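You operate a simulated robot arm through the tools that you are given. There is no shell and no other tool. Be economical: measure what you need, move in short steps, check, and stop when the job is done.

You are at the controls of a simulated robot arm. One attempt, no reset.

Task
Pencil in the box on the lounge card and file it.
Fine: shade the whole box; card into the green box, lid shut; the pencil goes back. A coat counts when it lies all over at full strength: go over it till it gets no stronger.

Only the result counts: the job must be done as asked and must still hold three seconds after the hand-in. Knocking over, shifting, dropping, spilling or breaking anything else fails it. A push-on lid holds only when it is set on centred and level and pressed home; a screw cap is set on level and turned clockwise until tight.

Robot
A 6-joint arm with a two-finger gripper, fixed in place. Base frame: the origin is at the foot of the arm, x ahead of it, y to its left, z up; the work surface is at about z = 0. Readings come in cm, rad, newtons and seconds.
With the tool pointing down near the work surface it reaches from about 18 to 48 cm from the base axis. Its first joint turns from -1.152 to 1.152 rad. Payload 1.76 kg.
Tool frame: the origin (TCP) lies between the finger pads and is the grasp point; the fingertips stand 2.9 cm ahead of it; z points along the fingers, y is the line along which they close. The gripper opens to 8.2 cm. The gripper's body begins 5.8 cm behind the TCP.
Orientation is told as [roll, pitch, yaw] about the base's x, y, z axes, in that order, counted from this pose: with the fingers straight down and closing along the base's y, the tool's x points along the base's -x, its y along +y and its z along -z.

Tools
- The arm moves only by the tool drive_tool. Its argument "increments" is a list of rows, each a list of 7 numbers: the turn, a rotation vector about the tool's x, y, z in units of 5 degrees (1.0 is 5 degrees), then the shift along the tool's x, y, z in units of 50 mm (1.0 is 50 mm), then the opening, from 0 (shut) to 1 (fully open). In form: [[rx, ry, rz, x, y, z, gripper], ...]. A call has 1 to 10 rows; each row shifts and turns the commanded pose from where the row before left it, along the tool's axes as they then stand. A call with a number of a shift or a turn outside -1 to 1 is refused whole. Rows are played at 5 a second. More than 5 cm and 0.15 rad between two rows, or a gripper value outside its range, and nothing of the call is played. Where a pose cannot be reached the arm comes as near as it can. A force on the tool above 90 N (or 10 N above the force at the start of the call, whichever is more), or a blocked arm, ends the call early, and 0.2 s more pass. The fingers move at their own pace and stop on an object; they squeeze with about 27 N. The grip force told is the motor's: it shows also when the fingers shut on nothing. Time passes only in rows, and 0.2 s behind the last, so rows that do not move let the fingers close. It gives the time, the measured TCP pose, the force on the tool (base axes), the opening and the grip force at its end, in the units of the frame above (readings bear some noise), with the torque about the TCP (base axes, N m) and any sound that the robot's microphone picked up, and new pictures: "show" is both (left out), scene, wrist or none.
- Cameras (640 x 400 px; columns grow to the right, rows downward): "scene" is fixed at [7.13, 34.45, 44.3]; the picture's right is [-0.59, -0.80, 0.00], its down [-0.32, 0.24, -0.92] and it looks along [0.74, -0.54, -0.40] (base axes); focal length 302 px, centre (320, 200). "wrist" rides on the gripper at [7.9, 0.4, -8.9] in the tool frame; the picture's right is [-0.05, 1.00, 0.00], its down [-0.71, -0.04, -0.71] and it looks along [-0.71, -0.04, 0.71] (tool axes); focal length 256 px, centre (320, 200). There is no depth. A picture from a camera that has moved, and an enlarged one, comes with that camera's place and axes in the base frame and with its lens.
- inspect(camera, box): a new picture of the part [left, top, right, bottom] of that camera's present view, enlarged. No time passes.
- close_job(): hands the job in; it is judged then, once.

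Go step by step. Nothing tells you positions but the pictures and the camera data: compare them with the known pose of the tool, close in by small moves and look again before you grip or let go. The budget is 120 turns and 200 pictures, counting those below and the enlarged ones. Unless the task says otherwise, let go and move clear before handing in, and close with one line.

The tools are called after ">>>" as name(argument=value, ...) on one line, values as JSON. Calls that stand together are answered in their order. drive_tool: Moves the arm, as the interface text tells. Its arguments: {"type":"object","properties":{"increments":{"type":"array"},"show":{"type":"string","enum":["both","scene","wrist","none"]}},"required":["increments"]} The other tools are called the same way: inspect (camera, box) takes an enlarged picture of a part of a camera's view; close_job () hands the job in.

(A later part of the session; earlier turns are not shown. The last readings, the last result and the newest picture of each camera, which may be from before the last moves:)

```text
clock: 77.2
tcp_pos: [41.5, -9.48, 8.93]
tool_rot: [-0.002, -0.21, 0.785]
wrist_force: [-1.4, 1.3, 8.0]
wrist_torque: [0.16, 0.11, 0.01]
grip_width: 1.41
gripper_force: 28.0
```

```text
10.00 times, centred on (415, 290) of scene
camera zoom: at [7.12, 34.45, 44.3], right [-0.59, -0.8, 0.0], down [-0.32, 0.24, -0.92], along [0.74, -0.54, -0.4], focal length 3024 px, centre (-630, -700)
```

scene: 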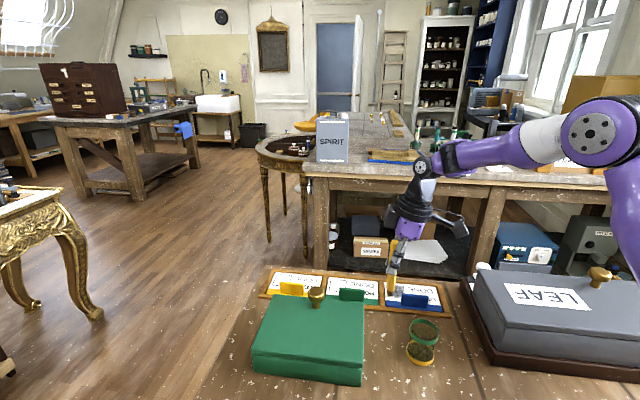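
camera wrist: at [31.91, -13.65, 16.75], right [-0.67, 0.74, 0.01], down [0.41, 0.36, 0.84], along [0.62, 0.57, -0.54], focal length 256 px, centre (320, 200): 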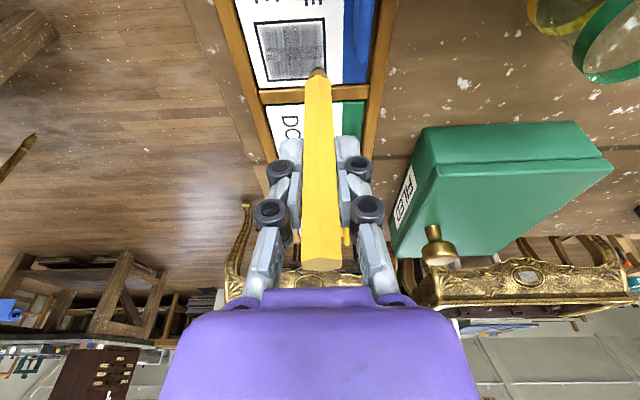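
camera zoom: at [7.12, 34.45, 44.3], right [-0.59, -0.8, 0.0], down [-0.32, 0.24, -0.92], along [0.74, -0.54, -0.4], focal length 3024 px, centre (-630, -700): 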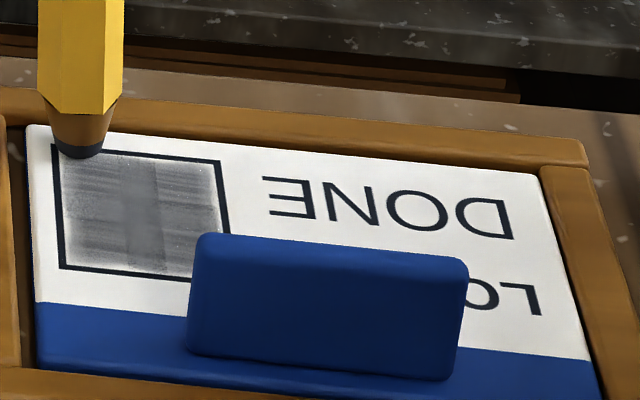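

The lower part is darkening well. I continue upward in the same manner.

>>> drive_tool(increments=[[0, 0, 0, 0.06, 0, -0.006, 0], [0, 0, 0, 0, 0.165, 0, 0], [0, 0, 0, 0, 0.165, 0, 0], [0, 0, 0, 0, 0.165, 0, 0], [0, 0, 0, 0, 0.165, 0, 0], [0, 0, 0, 0.06, 0, -0.006, 0], [0, 0, 0, 0, -0.165, 0, 0], [0, 0, 0, 0, -0.165, 0, 0], [0, 0, 0, 0, -0.165, 0, 0], [0, 0, 0, 0, -0.165, 0, 0]], show="none")

>>> drive_tool(increments=[[0, 0, 0, 0.06, 0, -0.006, 0], [0, 0, 0, 0, 0.165, 0, 0], [0, 0, 0, 0, 0.165, 0, 0], [0, 0, 0, 0, 0.165, 0, 0], [0, 0, 0, 0, 0.165, 0, 0], [0, 0, 0, 0.06, 0, -0.006, 0], [0, 0, 0, 0, -0.165, 0, 0], [0, 0, 0, 0, -0.165, 0, 0], [0, 0, 0, 0, -0.165, 0, 0], [0, 0, 0, 0, -0.165, 0, 0]], show="none")

>>> drive_tool(increments=[[0, 0, 0, 0.06, 0, -0.006, 0], [0, 0, 0, 0, 0.165, 0, 0], [0, 0, 0, 0, 0.165, 0, 0], [0, 0, 0, 0, 0.165, 0, 0], [0, 0, 0, 0, 0.165, 0, 0], [0, 0, 0, 0.06, 0, -0.006, 0], [0, 0, 0, 0, -0.165, 0, 0], [0, 0, 0, 0, -0.165, 0, 0], [0, 0, 0, 0, -0.165, 0, 0], [0, 0, 0, 0, -0.165, 0, 0]], show="none")

>>> inspect(camera="wrist", box=[240, 20, 440, 145])

>>> inspect(camera="scene", box=[385, 270, 445, 310])

```text
clock: 79.4
tcp_pos: [41.03, -9.75, 8.87]
tool_rot: [-0.002, -0.209, 0.784]
wrist_force: [-1.8, 2.8, 7.9]
wrist_torque: [0.27, 0.18, -0.02]
grip_width: 1.44
gripper_force: 26.4
```

```text
clock: 81.6
tcp_pos: [40.73, -10.33, 8.81]
tool_rot: [-0.002, -0.209, 0.787]
wrist_force: [-2.0, 3.3, 7.0]
wrist_torque: [0.28, 0.14, -0.04]
grip_width: 1.43
gripper_force: 26.9
```

```text
clock: 83.8
tcp_pos: [40.23, -10.65, 8.76]
tool_rot: [-0.004, -0.208, 0.783]
wrist_force: [-1.0, 2.4, 4.0]
wrist_torque: [0.17, 0.14, -0.01]
grip_width: 1.46
gripper_force: 26.8
```

```text
3.20 times, centred on (340, 82) of wrist
camera zoom: at [33.1, -17.26, 15.8], right [-0.67, 0.74, 0.01], down [0.41, 0.36, 0.84], along [0.62, 0.56, -0.55], focal length 819 px, centre (256, 576)
```

zoom: 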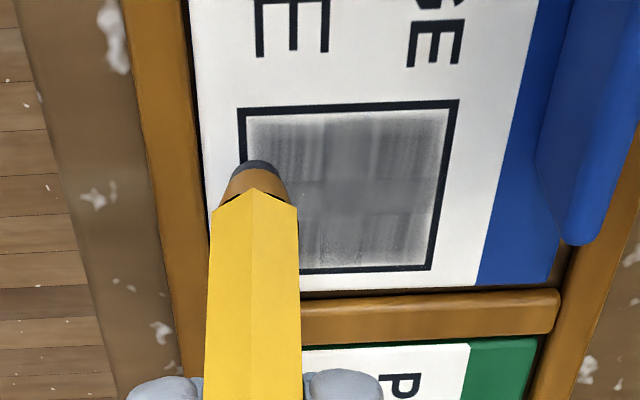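

```text
10.00 times, centred on (415, 290) of scene
camera zoom: at [7.12, 34.45, 44.3], right [-0.59, -0.8, 0.0], down [-0.32, 0.24, -0.92], along [0.74, -0.54, -0.4], focal length 3024 px, centre (-630, -700)
```

zoom: 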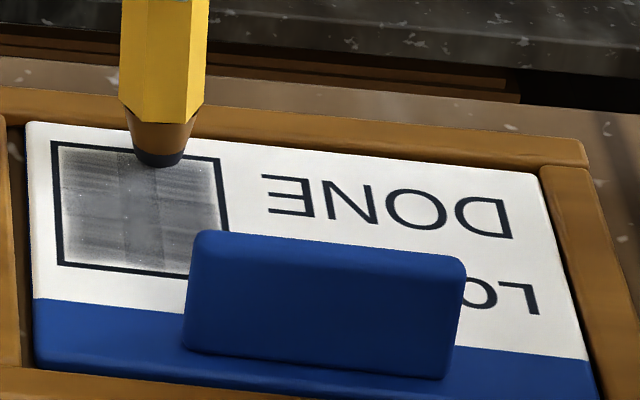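

>>> drive_tool(increments=[[0, 0, 0, 0.06, 0, -0.004, 0], [0, 0, 0, 0, 0.165, 0, 0], [0, 0, 0, 0, 0.165, 0, 0], [0, 0, 0, 0, 0.165, 0, 0], [0, 0, 0, 0, 0.165, 0, 0], [0, 0, 0, 0.06, 0, -0.006, 0], [0, 0, 0, 0, -0.165, 0, 0], [0, 0, 0, 0, -0.165, 0, 0], [0, 0, 0, 0, -0.165, 0, 0], [0, 0, 0, 0, -0.165, 0, 0]], show="none")

>>> drive_tool(increments=[[0, 0, 0, 0.06, 0, -0.006, 0], [0, 0, 0, 0, 0.165, 0, 0], [0, 0, 0, 0, 0.165, 0, 0], [0, 0, 0, 0, 0.165, 0, 0], [0, 0, 0, 0, 0.165, 0, 0], [0, 0, 0, 0.06, 0, -0.006, 0], [0, 0, 0, 0, -0.165, 0, 0], [0, 0, 0, 0, -0.165, 0, 0], [0, 0, 0, 0, -0.165, 0, 0], [0, 0, 0, 0, -0.165, 0, 0]], show="none")

>>> inspect(camera="wrist", box=[240, 20, 440, 145])

>>> inspect(camera="scene", box=[385, 270, 445, 310])

```text
clock: 86.0
tcp_pos: [39.72, -11.15, 8.62]
tool_rot: [0.0, -0.21, 0.785]
wrist_force: [-2.2, 4.1, 8.1]
wrist_torque: [0.32, 0.16, 0.04]
grip_width: 1.42
gripper_force: 27.1
```

```text
clock: 88.2
tcp_pos: [39.37, -11.59, 8.62]
tool_rot: [-0.004, -0.209, 0.786]
wrist_force: [-4.2, 4.4, 11.6]
wrist_torque: [0.41, 0.35, 0.0]
grip_width: 1.46
gripper_force: 26.2
```

```text
3.20 times, centred on (340, 82) of wrist
camera zoom: at [32.27, -18.13, 15.65], right [-0.67, 0.74, 0.01], down [0.41, 0.36, 0.84], along [0.62, 0.56, -0.54], focal length 819 px, centre (256, 576)
```

zoom: 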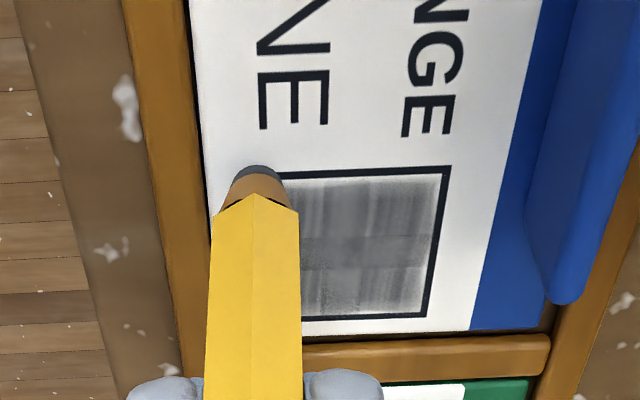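

```text
10.00 times, centred on (415, 290) of scene
camera zoom: at [7.12, 34.45, 44.3], right [-0.59, -0.8, 0.0], down [-0.32, 0.24, -0.92], along [0.74, -0.54, -0.4], focal length 3024 px, centre (-630, -700)
```

zoom: 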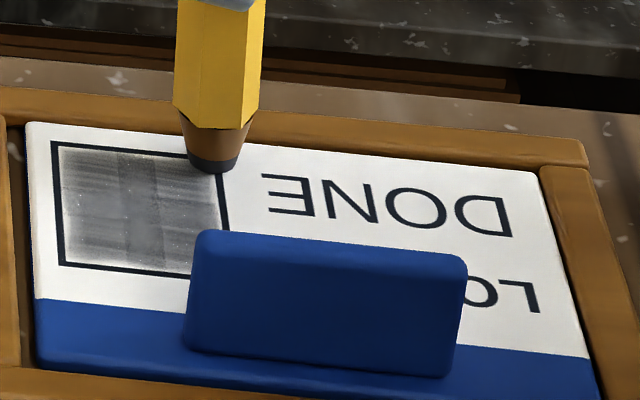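

I repeat the baseline view to compare.

>>> drive_tool(increments=[[0, 0, 0, -0.058, 0, -0.274, 0], [0, 0, 0, -0.24, -0.26, 0.05, 0], [0, 0, 0, -0.235, -0.26, 0.05, 0], [0, 0, 0, 0, 0, 0, 0]], show="none")

>>> inspect(camera="wrist", box=[290, 20, 450, 120])

>>> inspect(camera="scene", box=[385, 270, 445, 310])

```text
clock: 89.2
tcp_pos: [42.9, -11.71, 9.98]
tool_rot: [-0.002, -0.21, 0.786]
wrist_force: [0.5, -0.8, -0.2]
wrist_torque: [-0.01, -0.02, -0.01]
grip_width: 1.41
gripper_force: 27.1
```

```text
4.00 times, centred on (370, 70) of wrist
camera zoom: at [35.85, -18.21, 17.11], right [-0.67, 0.74, 0.01], down [0.41, 0.36, 0.84], along [0.62, 0.56, -0.54], focal length 1024 px, centre (120, 720)
```

zoom: 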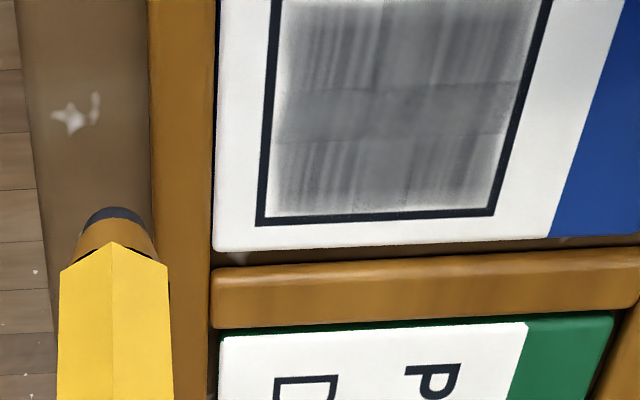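

```text
10.00 times, centred on (415, 290) of scene
camera zoom: at [7.13, 34.45, 44.3], right [-0.59, -0.8, 0.0], down [-0.32, 0.24, -0.92], along [0.74, -0.54, -0.4], focal length 3024 px, centre (-630, -700)
```

zoom: 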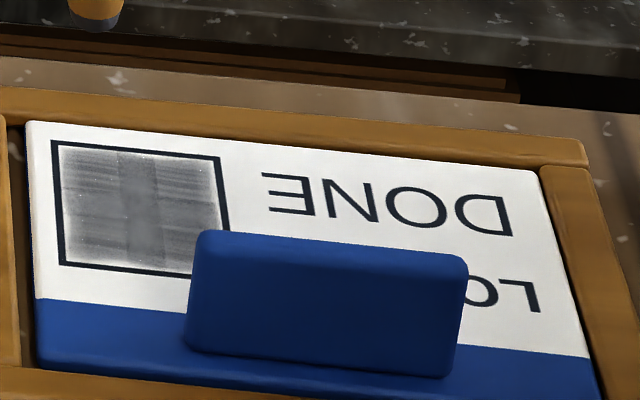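

The box looks exactly as in the baseline after many further passes, so the coat is at full strength all over. Now I raise the pencil, trim its residual tilt and carry it above the cup.

>>> drive_tool(increments=[[0, 0, 0, -0.135, 0, -0.636, 0], [0, 0, 0, -0.135, 0, -0.636, 0], [0, -0.8, 0, 0, 0, 0, 0], [0, 0, 0, 0.13, 0.8, -0.037, 0], [0, 0, 0, 0.13, 0.8, -0.037, 0], [0, 0, 0, 0.13, 0.8, -0.037, 0], [0, 0, 0, 0.13, 0.8, -0.037, 0], [0, 0, 0, 0.13, 0.788, -0.037, 0], [0, 0, 0, 0, 0, 0, 0]])

>>> inspect(camera="scene", box=[370, 220, 490, 380])

>>> inspect(camera="wrist", box=[240, 0, 400, 120])

```text
clock: 91.2
tcp_pos: [26.17, -0.0, 15.24]
tool_rot: [-0.002, -0.279, 0.786]
wrist_force: [0.2, -0.4, 0.0]
wrist_torque: [0.03, 0.0, -0.02]
grip_width: 1.42
gripper_force: 27.4
out of reach, approached as far as the arm can: row 2
camera wrist: at [18.74, -6.8, 21.55], right [-0.67, 0.74, 0.01], down [0.37, 0.32, 0.87], along [0.65, 0.59, -0.48], focal length 256 px, centre (320, 200)
```

scene: 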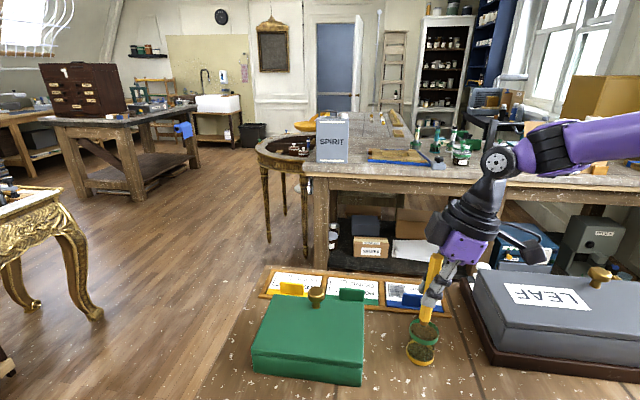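
wrist: 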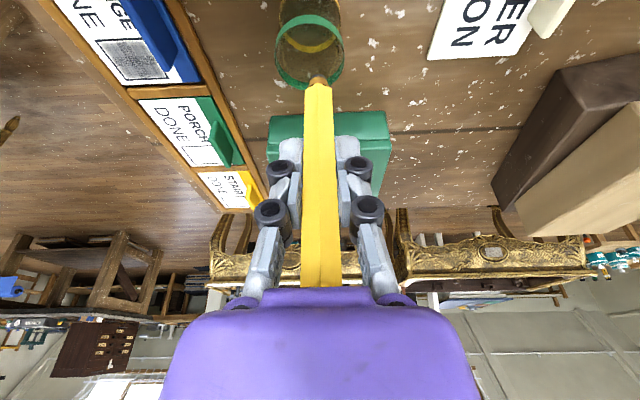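

```text
2.50 times, centred on (430, 300) of scene
camera zoom: at [7.12, 34.45, 44.3], right [-0.59, -0.8, 0.0], down [-0.32, 0.24, -0.92], along [0.74, -0.54, -0.4], focal length 756 px, centre (45, -50)
```

zoom: 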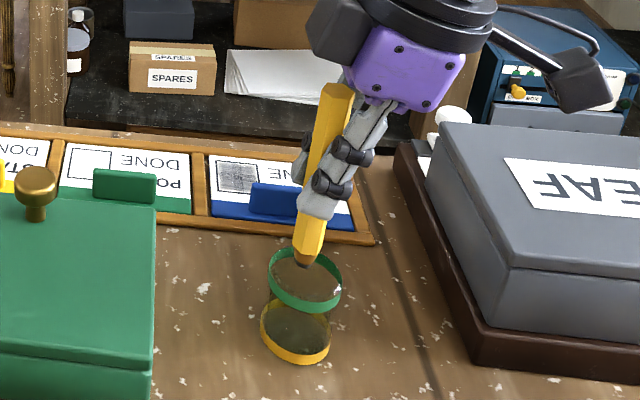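

```text
3.33 times, centred on (320, 60) of wrist
camera zoom: at [18.74, -6.8, 21.55], right [-0.67, 0.74, 0.01], down [0.37, 0.32, 0.87], along [0.65, 0.59, -0.48], focal length 853 px, centre (320, 667)
```

zoom: 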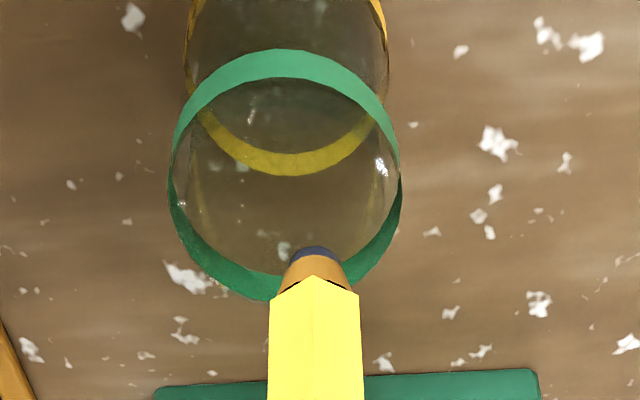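

Cross-checking both cameras: rim height about 5, cup centre (26.5, -0.46), point at (26.6, 0.2, 6.8). I shift over the centre and lower into the cup partway.

>>> drive_tool(increments=[[0, 0, 0, 0.1, -0.076, -0.029, 0], [0, 0, 0, 0, 0, 0, 0], [0, 0, 0, 0.055, 0, 0.192, 0], [0, 0, 0, 0.055, 0, 0.192, 0], [0, 0, 0, 0, 0, 0, 0]])

>>> inspect(camera="scene", box=[370, 220, 490, 380])

>>> inspect(camera="wrist", box=[240, 0, 400, 120])

```text
clock: 92.4
tcp_pos: [26.25, -0.67, 13.06]
tool_rot: [-0.001, -0.279, 0.785]
wrist_force: [0.5, 0.0, -0.5]
wrist_torque: [0.03, -0.04, 0.04]
grip_width: 1.44
gripper_force: 27.5
camera wrist: at [18.76, -7.53, 19.5], right [-0.67, 0.74, 0.01], down [0.37, 0.32, 0.87], along [0.65, 0.59, -0.48], focal length 256 px, centre (320, 200)
```

scene: 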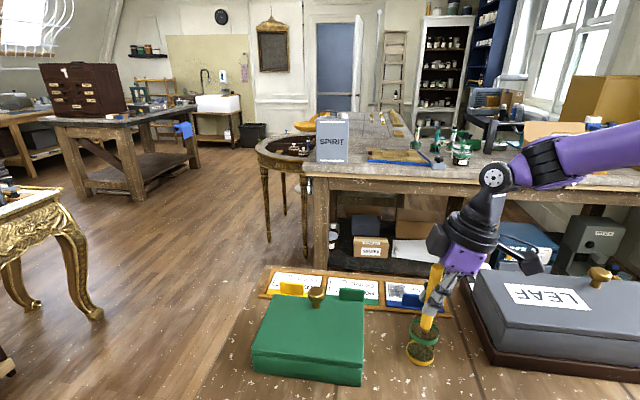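
wrist: 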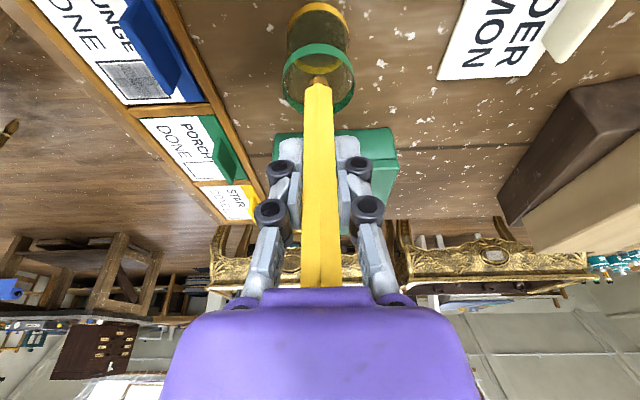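

```text
2.50 times, centred on (430, 300) of scene
camera zoom: at [7.13, 34.45, 44.3], right [-0.59, -0.8, 0.0], down [-0.32, 0.24, -0.92], along [0.74, -0.54, -0.4], focal length 756 px, centre (45, -50)
```

zoom: 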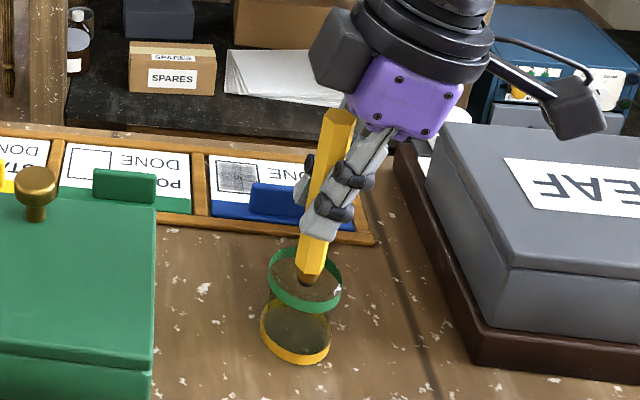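

```text
3.33 times, centred on (320, 60) of wrist
camera zoom: at [18.76, -7.53, 19.5], right [-0.67, 0.74, 0.01], down [0.37, 0.32, 0.87], along [0.65, 0.59, -0.48], focal length 853 px, centre (320, 667)
```

zoom: 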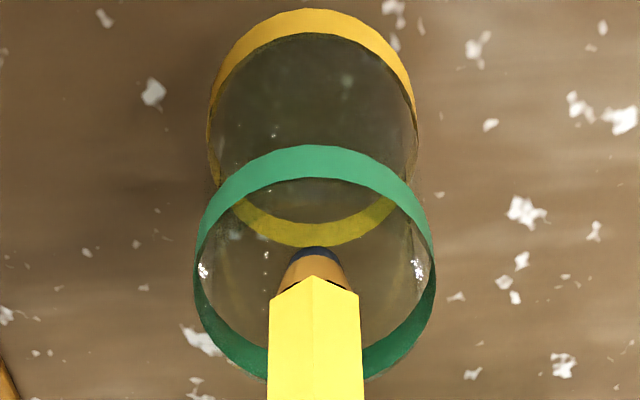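

The point is centred in the rim. Lowering further.

>>> drive_tool(increments=[[0, 0, 0, 0.055, 0, 0.192, 0], [0, 0, 0, 0.055, 0, 0.192, 0], [0, 0, 0, 0.055, 0, 0.192, 0], [0, 0, 0, 0, 0, 0, 0]], show="none")

>>> inspect(camera="scene", box=[370, 220, 490, 380])

>>> inspect(camera="wrist", box=[240, 0, 400, 120])

```text
clock: 93.4
tcp_pos: [26.16, -0.65, 10.3]
tool_rot: [-0.002, -0.28, 0.785]
wrist_force: [0.0, -0.2, -0.2]
wrist_torque: [0.08, -0.01, 0.03]
grip_width: 1.44
gripper_force: 27.0
```

```text
2.50 times, centred on (430, 300) of scene
camera zoom: at [7.13, 34.45, 44.3], right [-0.59, -0.8, 0.0], down [-0.32, 0.24, -0.92], along [0.74, -0.54, -0.4], focal length 756 px, centre (45, -50)
```

zoom: 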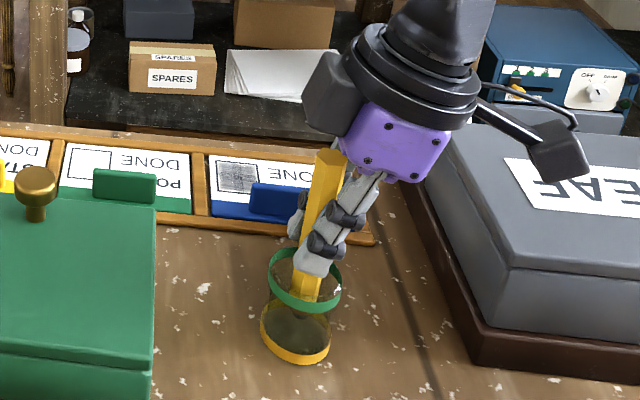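

```text
3.33 times, centred on (320, 60) of wrist
camera zoom: at [18.78, -7.56, 16.59], right [-0.67, 0.74, 0.01], down [0.37, 0.32, 0.87], along [0.65, 0.59, -0.48], focal length 853 px, centre (320, 667)
```

zoom: 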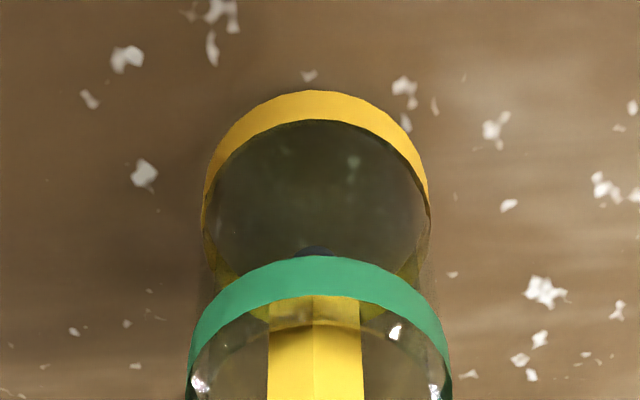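

>>> drive_tool(increments=[[0, 0, 0, 0.04, 0, 0.14, 0], [0, 0, 0, 0.022, 0, 0.077, 0], [0, 0, 0, 0, 0, 0, 0]], show="none")

>>> inspect(camera="scene", box=[390, 270, 470, 370])

```text
clock: 94.2
tcp_pos: [26.21, -0.66, 9.12]
tool_rot: [-0.001, -0.278, 0.786]
wrist_force: [1.0, -0.3, -0.8]
wrist_torque: [0.0, 0.03, 0.01]
grip_width: 1.42
gripper_force: 27.1
```

```text
4.00 times, centred on (430, 320) of scene
camera zoom: at [7.13, 34.45, 44.3], right [-0.59, -0.8, 0.0], down [-0.32, 0.24, -0.92], along [0.74, -0.54, -0.4], focal length 1210 px, centre (-120, -280)
```

zoom: 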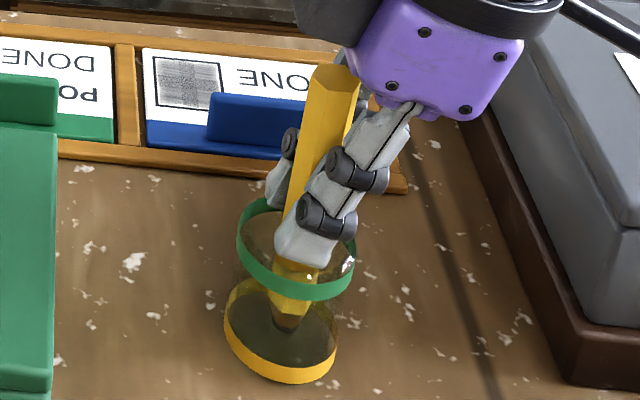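

>>> drive_tool(increments=[[0, 0, 0, 0.012, 0, 0.04, 0], [0, 0, 0, 0.006, 0, 0.02, 0], [0, 0, 0, 0, 0, 0, 0]], show="none")

```text
clock: 95.0
tcp_pos: [26.33, -0.68, 9.03]
tool_rot: [-0.006, -0.283, 0.786]
wrist_force: [-7.4, -3.8, 39.9]
wrist_torque: [-0.18, 0.2, 0.02]
grip_width: 1.37
gripper_force: 27.3
```

The point has reached the cup floor (40 N). I ease off and open the fingers slightly, then wider.

>>> drive_tool(increments=[[0, 0, 0, -0.009, 0, -0.032, 0], [0, 0, 0, 0, 0, 0, 0], [0, 0, 0, 0, 0, 0, 0.2], [0, 0, 0, 0, 0, 0, 0.22], [0, 0, 0, 0, 0, 0, 0.24]])

>>> inspect(camera="scene", box=[390, 270, 470, 370])

```text
clock: 96.2
tcp_pos: [26.18, -0.58, 8.93]
tool_rot: [-0.002, -0.28, 0.788]
wrist_force: [4.9, 4.8, 10.1]
wrist_torque: [0.19, -0.13, 0.01]
grip_width: 1.99
gripper_force: 0.1
camera wrist: at [18.7, -7.48, 15.3], right [-0.67, 0.74, 0.01], down [0.37, 0.32, 0.87], along [0.64, 0.59, -0.48], focal length 256 px, centre (320, 200)
```

scene: 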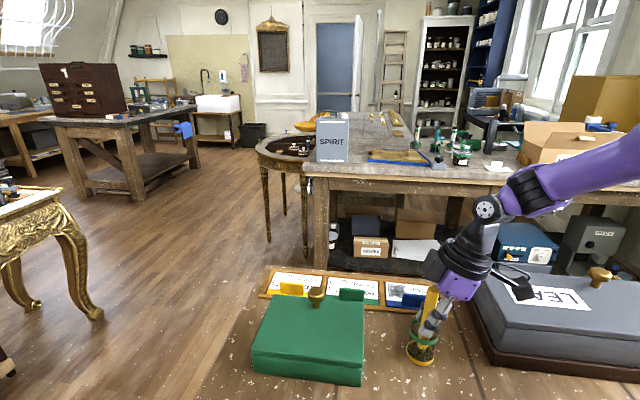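
wrist: 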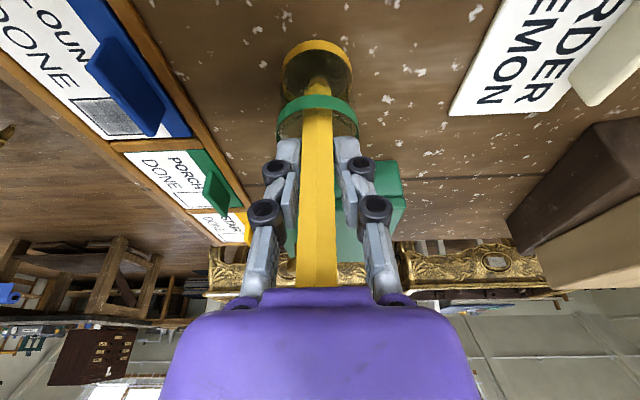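

```text
4.00 times, centred on (430, 320) of scene
camera zoom: at [7.12, 34.45, 44.3], right [-0.59, -0.8, 0.0], down [-0.32, 0.24, -0.92], along [0.74, -0.54, -0.4], focal length 1210 px, centre (-120, -280)
```

zoom: 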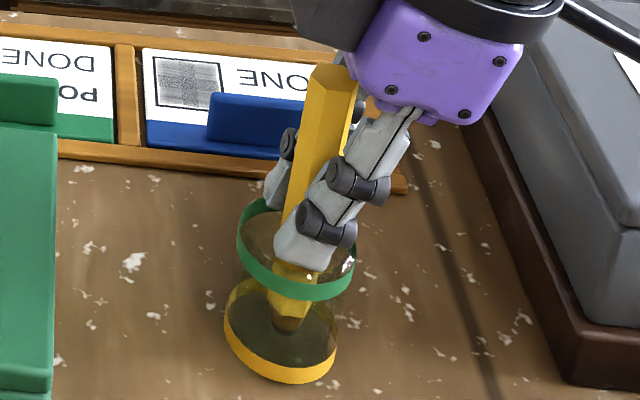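

Fingers are loose; the remaining 10 N suggests the palm touches the pencil's end. I raise straight up 1.2 cm before opening wide.

>>> drive_tool(increments=[[0, 0, 0, -0.04, 0, -0.06, 0.24], [0, 0, 0, -0.03, 0, -0.1, 0.24], [0, 0, 0, -0.028, 0, -0.096, 0.26], [0, 0, 0, 0, 0, 0, 0.26]])

>>> inspect(camera="scene", box=[390, 270, 470, 370])

```text
clock: 97.2
tcp_pos: [26.34, -0.61, 10.35]
tool_rot: [-0.002, -0.279, 0.784]
wrist_force: [0.7, -0.5, -0.3]
wrist_torque: [-0.03, -0.01, 0.05]
grip_width: 2.12
gripper_force: 0.0
camera wrist: at [18.8, -7.47, 16.71], right [-0.67, 0.74, 0.01], down [0.37, 0.32, 0.87], along [0.65, 0.59, -0.48], focal length 256 px, centre (320, 200)
```

scene: 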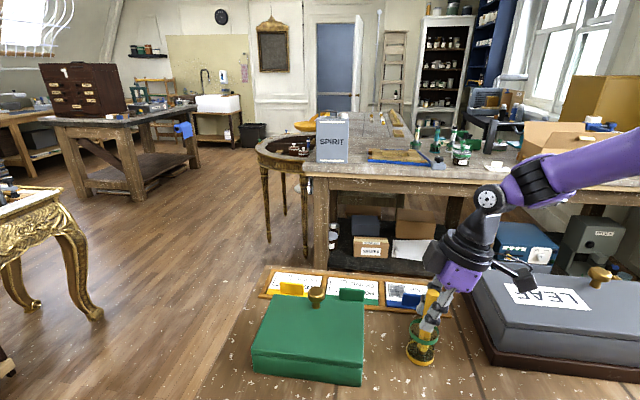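
wrist: 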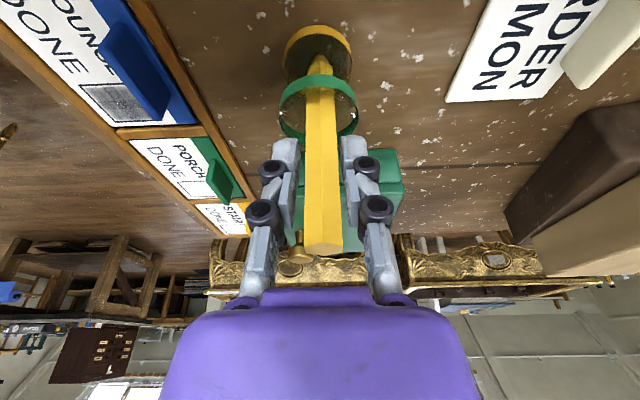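

```text
4.00 times, centred on (430, 320) of scene
camera zoom: at [7.13, 34.45, 44.3], right [-0.59, -0.8, 0.0], down [-0.32, 0.24, -0.92], along [0.74, -0.54, -0.4], focal length 1210 px, centre (-120, -280)
```

zoom: 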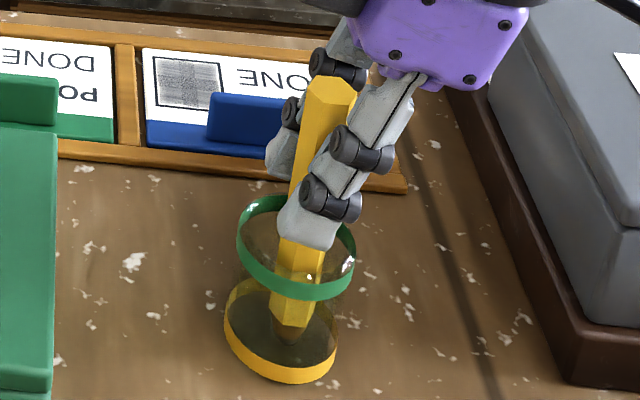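

The pencil stays in the cup. Opening wide and lifting clear.

>>> drive_tool(increments=[[0, 0, 0, 0, 0, 0, 0.5], [0, 0, 0, 0, 0, 0, 0.7], [0, 0, 0, -0.11, 0, -0.384, 0.7], [0, 0, 0, -0.11, 0, -0.384, 0.7], [0, 0, 0, -0.11, 0, -0.384, 0.7], [0, 0, 0, -0.11, 0, -0.384, 0.7], [0, 0, 0, -0.06, 0, -0.2, 0.7], [0, 0, 0, 0, 0, 0, 0.7]])

>>> inspect(camera="scene", box=[390, 270, 470, 370])

```text
clock: 99.0
tcp_pos: [26.21, -0.36, 19.27]
tool_rot: [-0.002, -0.281, 0.785]
wrist_force: [1.3, -0.2, 0.2]
wrist_torque: [0.01, 0.01, 0.01]
grip_width: 5.7
gripper_force: 0.2
camera wrist: at [18.79, -7.35, 25.67], right [-0.67, 0.74, 0.01], down [0.37, 0.32, 0.87], along [0.65, 0.59, -0.48], focal length 256 px, centre (320, 200)
```

scene: 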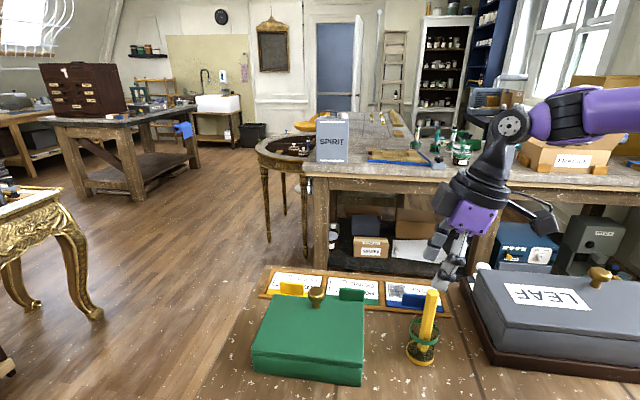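
wrist: 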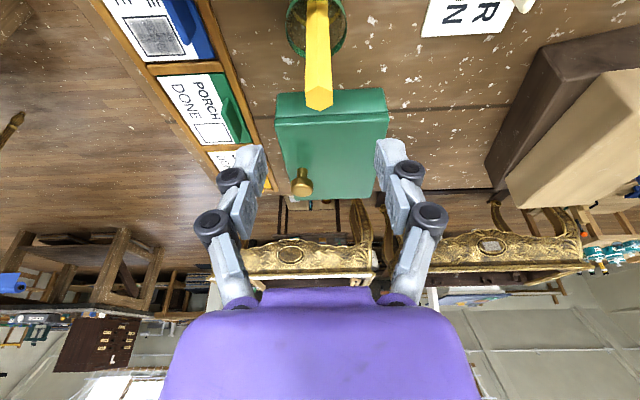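

```text
4.00 times, centred on (430, 320) of scene
camera zoom: at [7.13, 34.45, 44.3], right [-0.59, -0.8, 0.0], down [-0.32, 0.24, -0.92], along [0.74, -0.54, -0.4], focal length 1210 px, centre (-120, -280)
```

zoom: 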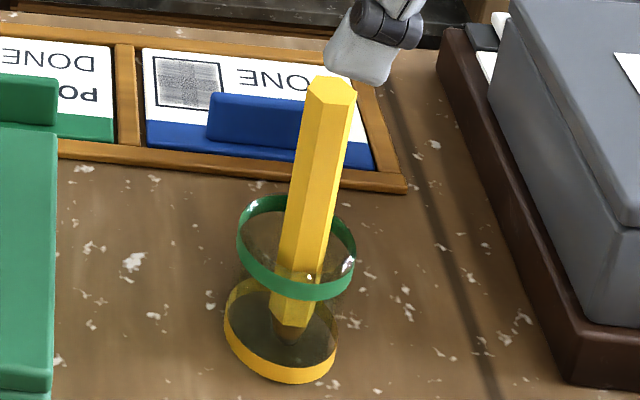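

Pencil is back standing in its cup. Next I level the tool and study the green box and lid.

>>> drive_tool(increments=[[0, 0.8, 0, 0, 0, -0.4, 0.7], [0, 0.8, 0, 0, 0, -0.4, 0.7], [0, 0.8, 0, 0, 0, 0, 0.7], [0, 0.8, 0, 0, 0, 0, 0.7], [0, 0, 0, 0.3, 0.3, 0, 0.7], [0, 0, 0, 0, 0, 0, 0.7]], show="wrist")

>>> inspect(camera="scene", box=[235, 270, 385, 400])

```text
clock: 100.4
tcp_pos: [23.38, -1.24, 23.3]
tool_rot: [-0.002, 0.0, 0.785]
wrist_force: [0.2, -0.1, 0.1]
wrist_torque: [0.01, 0.02, -0.02]
grip_width: 5.71
gripper_force: 0.0
camera wrist: at [17.46, -6.52, 32.16], right [-0.67, 0.74, 0.0], down [0.53, 0.47, 0.71], along [0.53, 0.47, -0.71], focal length 256 px, centre (320, 200)
```

wrist: 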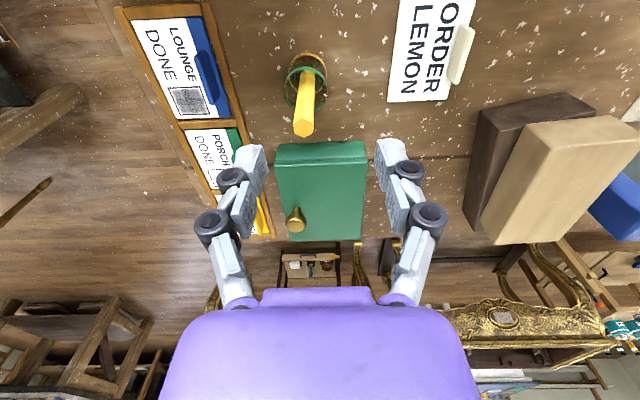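

```text
3.08 times, centred on (310, 335) of scene
camera zoom: at [7.13, 34.45, 44.3], right [-0.59, -0.8, 0.0], down [-0.32, 0.24, -0.92], along [0.74, -0.54, -0.4], focal length 930 px, centre (351, -215)
```

zoom: 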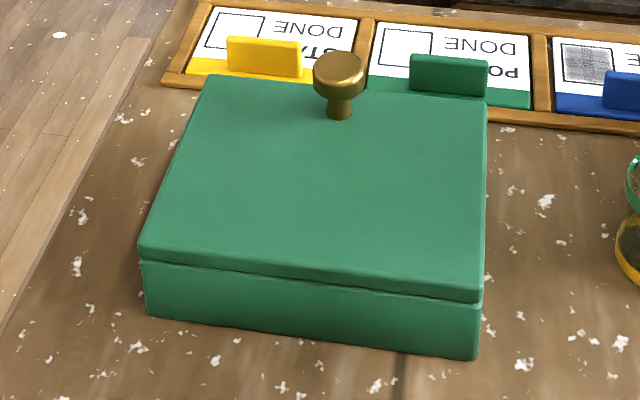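

The lid has its knob at the tray-side edge (with a FILED front), so it looks hinged along the opposite long edge. I estimate the knob at (41.8, 10.2), its ball centre at z ≈ 7.4. I turn the gripper to yaw -45° so that the knob can pivot between the pads, and hover over it.

>>> drive_tool(increments=[[0, 0, 1, 0, 0, 0, 0.7], [0, 0, 1, 0, 0, 0, 0.7], [0, 0, 1, 0, 0, 0, 0.7], [0, 0, 1, 0, 0, 0, 0.7], [0, 0, 1, 0, 0, 0, 0.7], [0, 0, 1, 0, 0, 0, 0.7], [0, 0, 1, 0, 0, 0, 0.7], [0, 0, 1, 0, 0, 0, 0.7], [0, 0, 1, 0, 0, 0, 0.7], [0, 0, 1, 0, 0, 0, 0.7]], show="none")

>>> drive_tool(increments=[[0, 0, 1, 0, 0, 0, 0.7], [0, 0, 1, 0, 0, 0, 0.7], [0, 0, 1, 0, 0, 0, 0.7], [0, 0, 1, 0, 0, 0, 0.7], [0, 0, 1, 0, 0, 0, 0.7], [0, 0, 1, 0, 0, 0, 0.7], [0, 0, 1, 0, 0, 0, 0.7], [0, 0, 1, 0, 0, 0, 0.7], [0, 0, 0, 0, 0, 0, 0.7]], show="none")

>>> drive_tool(increments=[[0, 0, 0, -0.198, 0.843, 0, 0.7], [0, 0, 0, -0.198, 0.843, 0.2, 0.7], [0, 0, 0, -0.198, 0.843, 0.35, 0.7], [0, 0, 0, -0.198, 0.843, 0.35, 0.7], [0, 0, 0, -0.198, 0.843, 0.35, 0.7], [0, 0, 0, 0, 0, 0, 0.7]])

```text
clock: 102.6
tcp_pos: [23.16, -1.31, 23.09]
tool_rot: [-0.002, -0.001, -0.088]
wrist_force: [-0.7, -0.6, 0.0]
wrist_torque: [0.01, -0.01, 0.01]
grip_width: 5.73
gripper_force: 0.1
```

```text
clock: 104.6
tcp_pos: [23.43, -1.14, 23.22]
tool_rot: [0.001, 0.0, -0.786]
wrist_force: [-1.3, 0.2, 0.9]
wrist_torque: [0.0, -0.02, -0.03]
grip_width: 5.75
gripper_force: 0.1
```

```text
clock: 106.0
tcp_pos: [41.94, 10.25, 16.87]
tool_rot: [-0.001, -0.003, -0.785]
wrist_force: [-0.9, 0.1, 0.3]
wrist_torque: [0.02, 0.0, 0.01]
grip_width: 5.72
gripper_force: 0.1
camera wrist: at [36.57, 16.14, 25.7], right [0.74, 0.67, 0.0], down [0.47, -0.53, 0.71], along [0.47, -0.53, -0.71], focal length 256 px, centre (320, 200)
```

scene: 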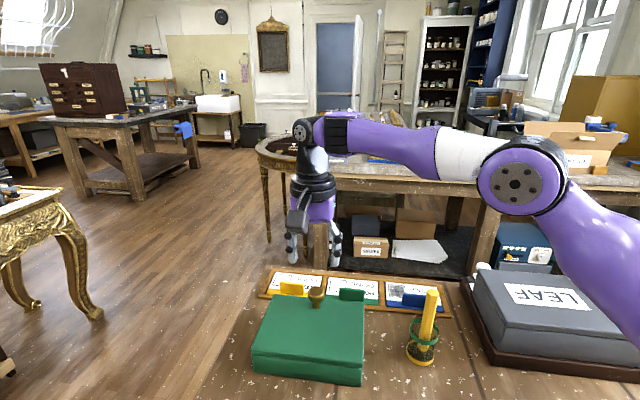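
wrist: 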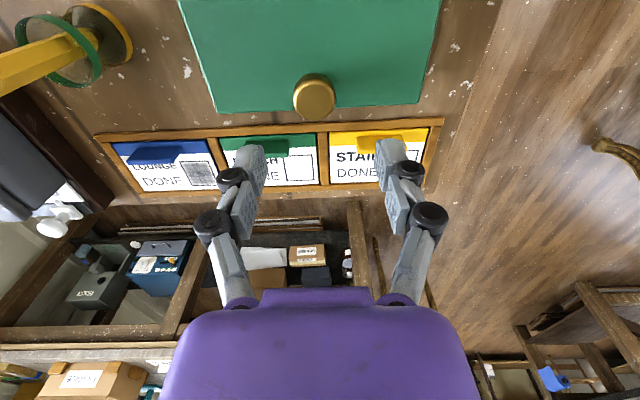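

Slight offset correction, then down partway and look.

>>> drive_tool(increments=[[0, 0, 0, 0.03, -0.06, 0.3, 0.7], [0, 0, 0, 0, 0, 0.5, 0.7], [0, 0, 0, 0, 0, 0.4, 0.7], [0, 0, 0, 0, 0, 0, 0.7]])

>>> inspect(camera="scene", box=[245, 230, 395, 330])

```text
clock: 107.0
tcp_pos: [41.55, 10.09, 11.02]
tool_rot: [0.0, -0.001, -0.786]
wrist_force: [-0.1, -0.3, -0.7]
wrist_torque: [0.02, -0.03, -0.01]
grip_width: 5.73
gripper_force: 0.0
camera wrist: at [36.18, 15.99, 19.81], right [0.74, 0.67, 0.0], down [0.47, -0.53, 0.71], along [0.47, -0.53, -0.71], focal length 256 px, centre (320, 200)
```

scene: 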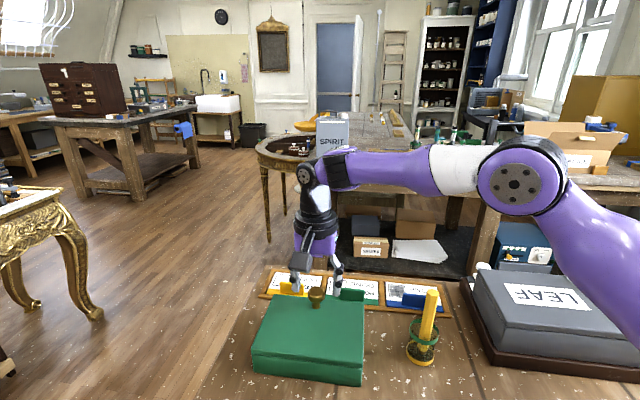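
wrist: 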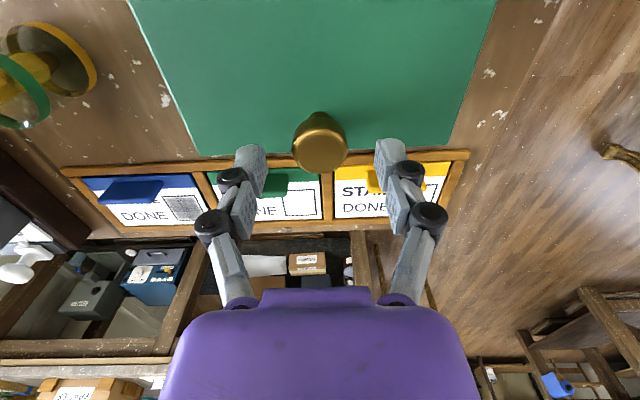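

```text
4.00 times, centred on (320, 280) of scene
camera zoom: at [7.13, 34.45, 44.3], right [-0.59, -0.8, 0.0], down [-0.32, 0.24, -0.92], along [0.74, -0.54, -0.4], focal length 1210 px, centre (320, -120)
```

zoom: 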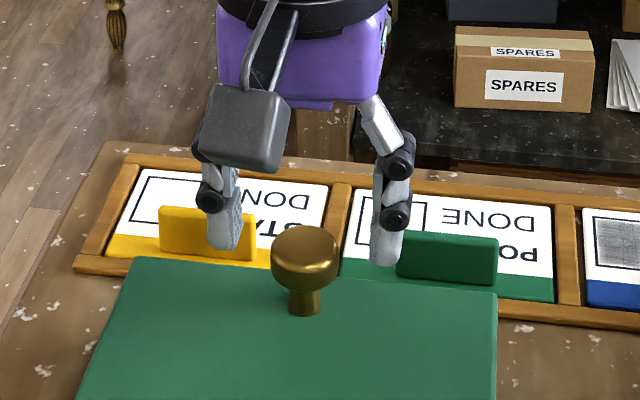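

Aligned. I lower so the pads sit around the knob, then close.

>>> drive_tool(increments=[[0, 0, 0, 0, 0, 0.3, 0.7], [0, 0, 0, 0, 0, 0.24, 0.7], [0, 0, 0, 0, 0, 0, 0.7]], show="none")

>>> inspect(camera="scene", box=[245, 230, 395, 330])

```text
clock: 107.8
tcp_pos: [41.49, 10.18, 8.19]
tool_rot: [0.0, -0.002, -0.785]
wrist_force: [0.0, -0.8, 0.3]
wrist_torque: [0.03, 0.02, 0.02]
grip_width: 5.75
gripper_force: 0.0
```

```text
4.00 times, centred on (320, 280) of scene
camera zoom: at [7.13, 34.45, 44.3], right [-0.59, -0.8, 0.0], down [-0.32, 0.24, -0.92], along [0.74, -0.54, -0.4], focal length 1210 px, centre (320, -120)
```

zoom: 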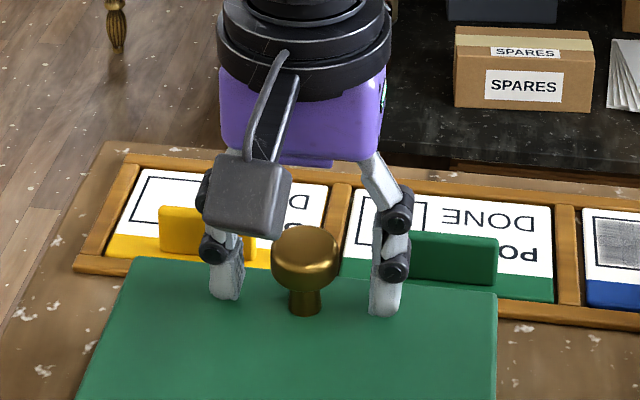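

>>> drive_tool(increments=[[0, 0, 0, 0, 0, 0, 0.3], [0, 0, 0, 0, 0, 0, 0], [0, 0, 0, 0, 0, 0, 0], [0, 0, 0, 0, 0, 0, 0]], show="wrist")

>>> inspect(camera="scene", box=[245, 230, 395, 330])

```text
clock: 108.8
tcp_pos: [41.36, 10.02, 8.15]
tool_rot: [0.002, -0.003, -0.786]
wrist_force: [2.9, 1.6, 0.1]
wrist_torque: [-0.13, -0.14, -0.03]
grip_width: 2.83
gripper_force: 35.9
camera wrist: at [36.15, 15.98, 17.07], right [0.74, 0.67, 0.0], down [0.47, -0.53, 0.71], along [0.47, -0.53, -0.71], focal length 256 px, centre (320, 200)
```

wrist: 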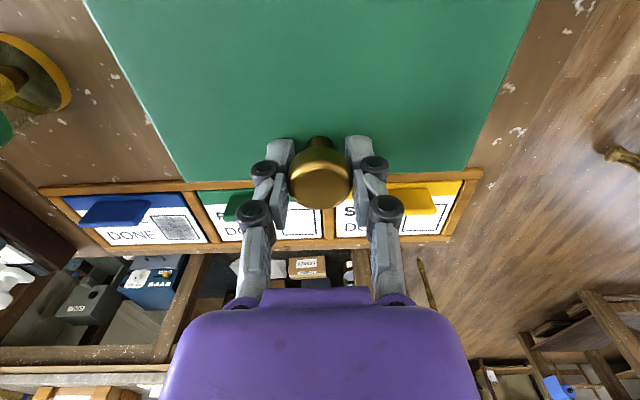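

```text
4.00 times, centred on (320, 280) of scene
camera zoom: at [7.13, 34.45, 44.3], right [-0.59, -0.8, 0.0], down [-0.32, 0.24, -0.92], along [0.74, -0.54, -0.4], focal length 1210 px, centre (320, -120)
```

zoom: 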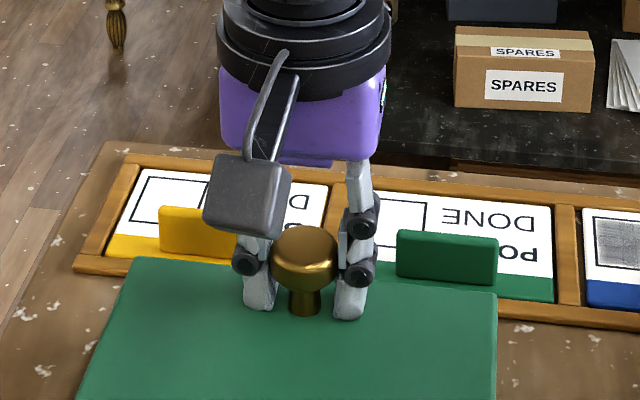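

Knob gripped. First a small 5° arc to test whether the lid is hinged on the far edge.

>>> drive_tool(increments=[[0, 0, 0, 0.034, 0, -0.089, 0], [0, 0, 0, 0.034, 0, -0.089, 0], [0, 0, 0, 0, 0, 0, 0]], show="none")

>>> inspect(camera="scene", box=[235, 240, 385, 390])

```text
clock: 109.6
tcp_pos: [41.3, 10.33, 9.13]
tool_rot: [-0.001, 0.0, -0.786]
wrist_force: [9.2, 2.4, -8.9]
wrist_torque: [-0.68, -0.73, -0.01]
grip_width: 2.83
gripper_force: 35.1
```

```text
2.67 times, centred on (310, 315) of scene
camera zoom: at [7.13, 34.45, 44.3], right [-0.59, -0.8, 0.0], down [-0.32, 0.24, -0.92], along [0.74, -0.54, -0.4], focal length 806 px, centre (347, -107)
```

zoom: 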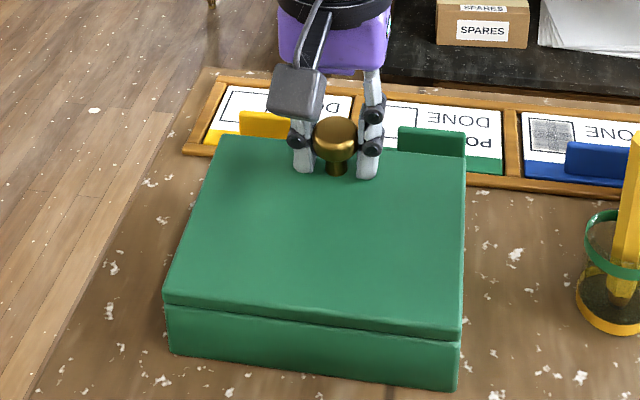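

It rises at the front, so it is hinged at the far edge. I continue along the arc to 30°.

>>> drive_tool(increments=[[0, 0, 0, 0.082, 0, -0.172, 0], [0, 0, 0, 0.098, 0, -0.164, 0], [0, 0, 0, 0.11, 0, -0.156, 0], [0, 0, 0, 0.124, 0, -0.146, 0], [0, 0, 0, 0.136, 0, -0.132, 0], [0, 0, 0, 0, 0, 0, 0]])

>>> inspect(camera="scene", box=[235, 200, 385, 390])

```text
clock: 111.0
tcp_pos: [39.26, 12.31, 13.05]
tool_rot: [0.0, -0.002, -0.788]
wrist_force: [8.8, -10.0, -0.5]
wrist_torque: [-0.7, -0.67, -0.05]
grip_width: 2.81
gripper_force: 35.7
camera wrist: at [33.98, 18.18, 21.93], right [0.74, 0.67, 0.0], down [0.47, -0.53, 0.71], along [0.47, -0.53, -0.71], focal length 256 px, centre (320, 200)
```

scene: 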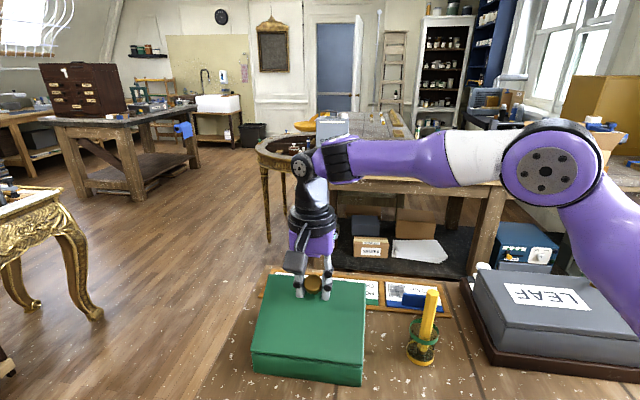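
wrist: 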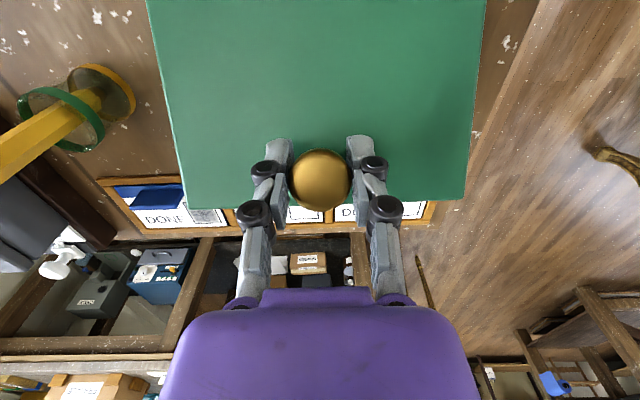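

```text
2.11 times, centred on (310, 295) of scene
camera zoom: at [7.13, 34.45, 44.3], right [-0.59, -0.8, 0.0], down [-0.32, 0.24, -0.92], along [0.74, -0.54, -0.4], focal length 637 px, centre (341, 0)
```

zoom: 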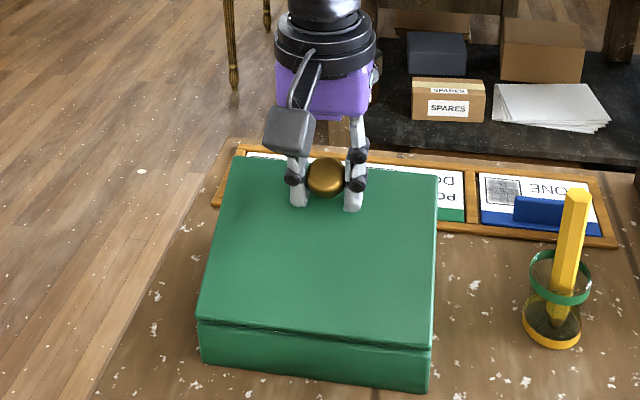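

Works well. Continuing to 60°.

>>> drive_tool(increments=[[0, 0, 0, 0.14, 0, -0.126, 0], [0, 0, 0, 0.152, 0, -0.112, 0], [0, 0, 0, 0.162, 0, -0.098, 0], [0, 0, 0, 0.17, 0, -0.082, 0], [0, 0, 0, 0.178, 0, -0.066, 0], [0, 0, 0, 0.182, 0, -0.05, 0], [0, 0, 0, 0, 0, 0, 0]])

>>> inspect(camera="scene", box=[235, 200, 385, 390])

```text
clock: 112.6
tcp_pos: [35.84, 15.71, 15.7]
tool_rot: [0.002, -0.004, -0.787]
wrist_force: [17.1, 0.5, 10.1]
wrist_torque: [-0.58, -0.79, -0.05]
grip_width: 2.82
gripper_force: 35.8
camera wrist: at [30.55, 21.56, 24.6], right [0.74, 0.67, 0.0], down [0.47, -0.53, 0.71], along [0.48, -0.53, -0.7], focal length 256 px, centre (320, 200)
```

scene: 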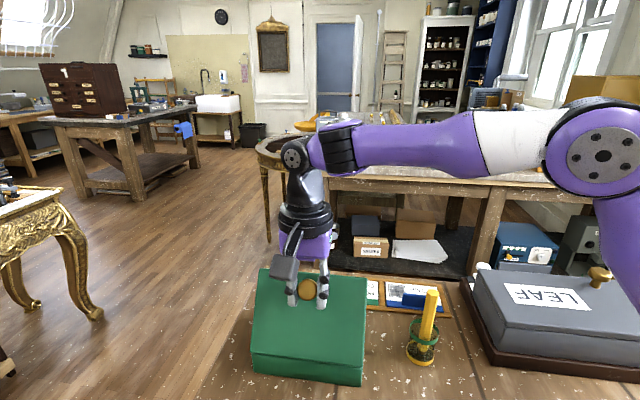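
wrist: 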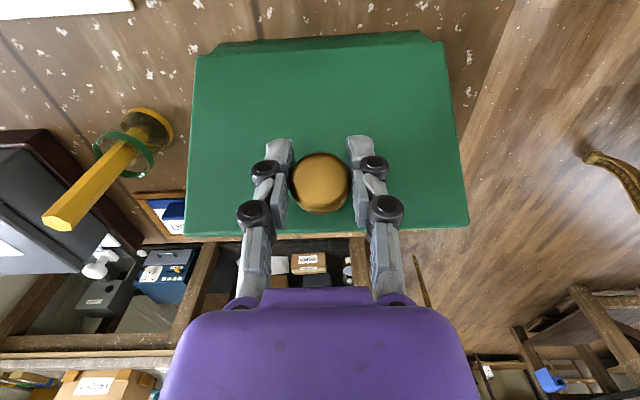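

```text
2.11 times, centred on (310, 295) of scene
camera zoom: at [7.12, 34.45, 44.3], right [-0.59, -0.8, 0.0], down [-0.32, 0.24, -0.92], along [0.74, -0.54, -0.4], focal length 637 px, centre (341, 0)
```

zoom: 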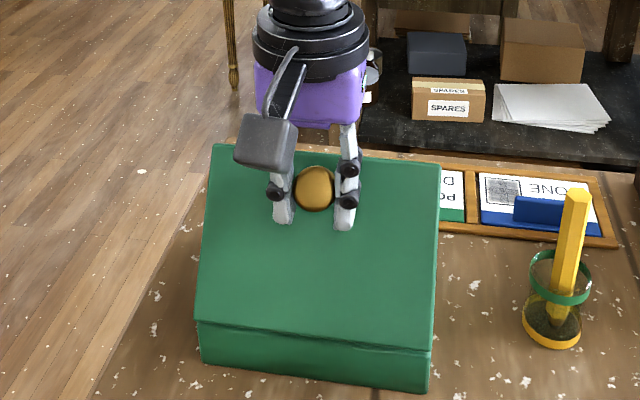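

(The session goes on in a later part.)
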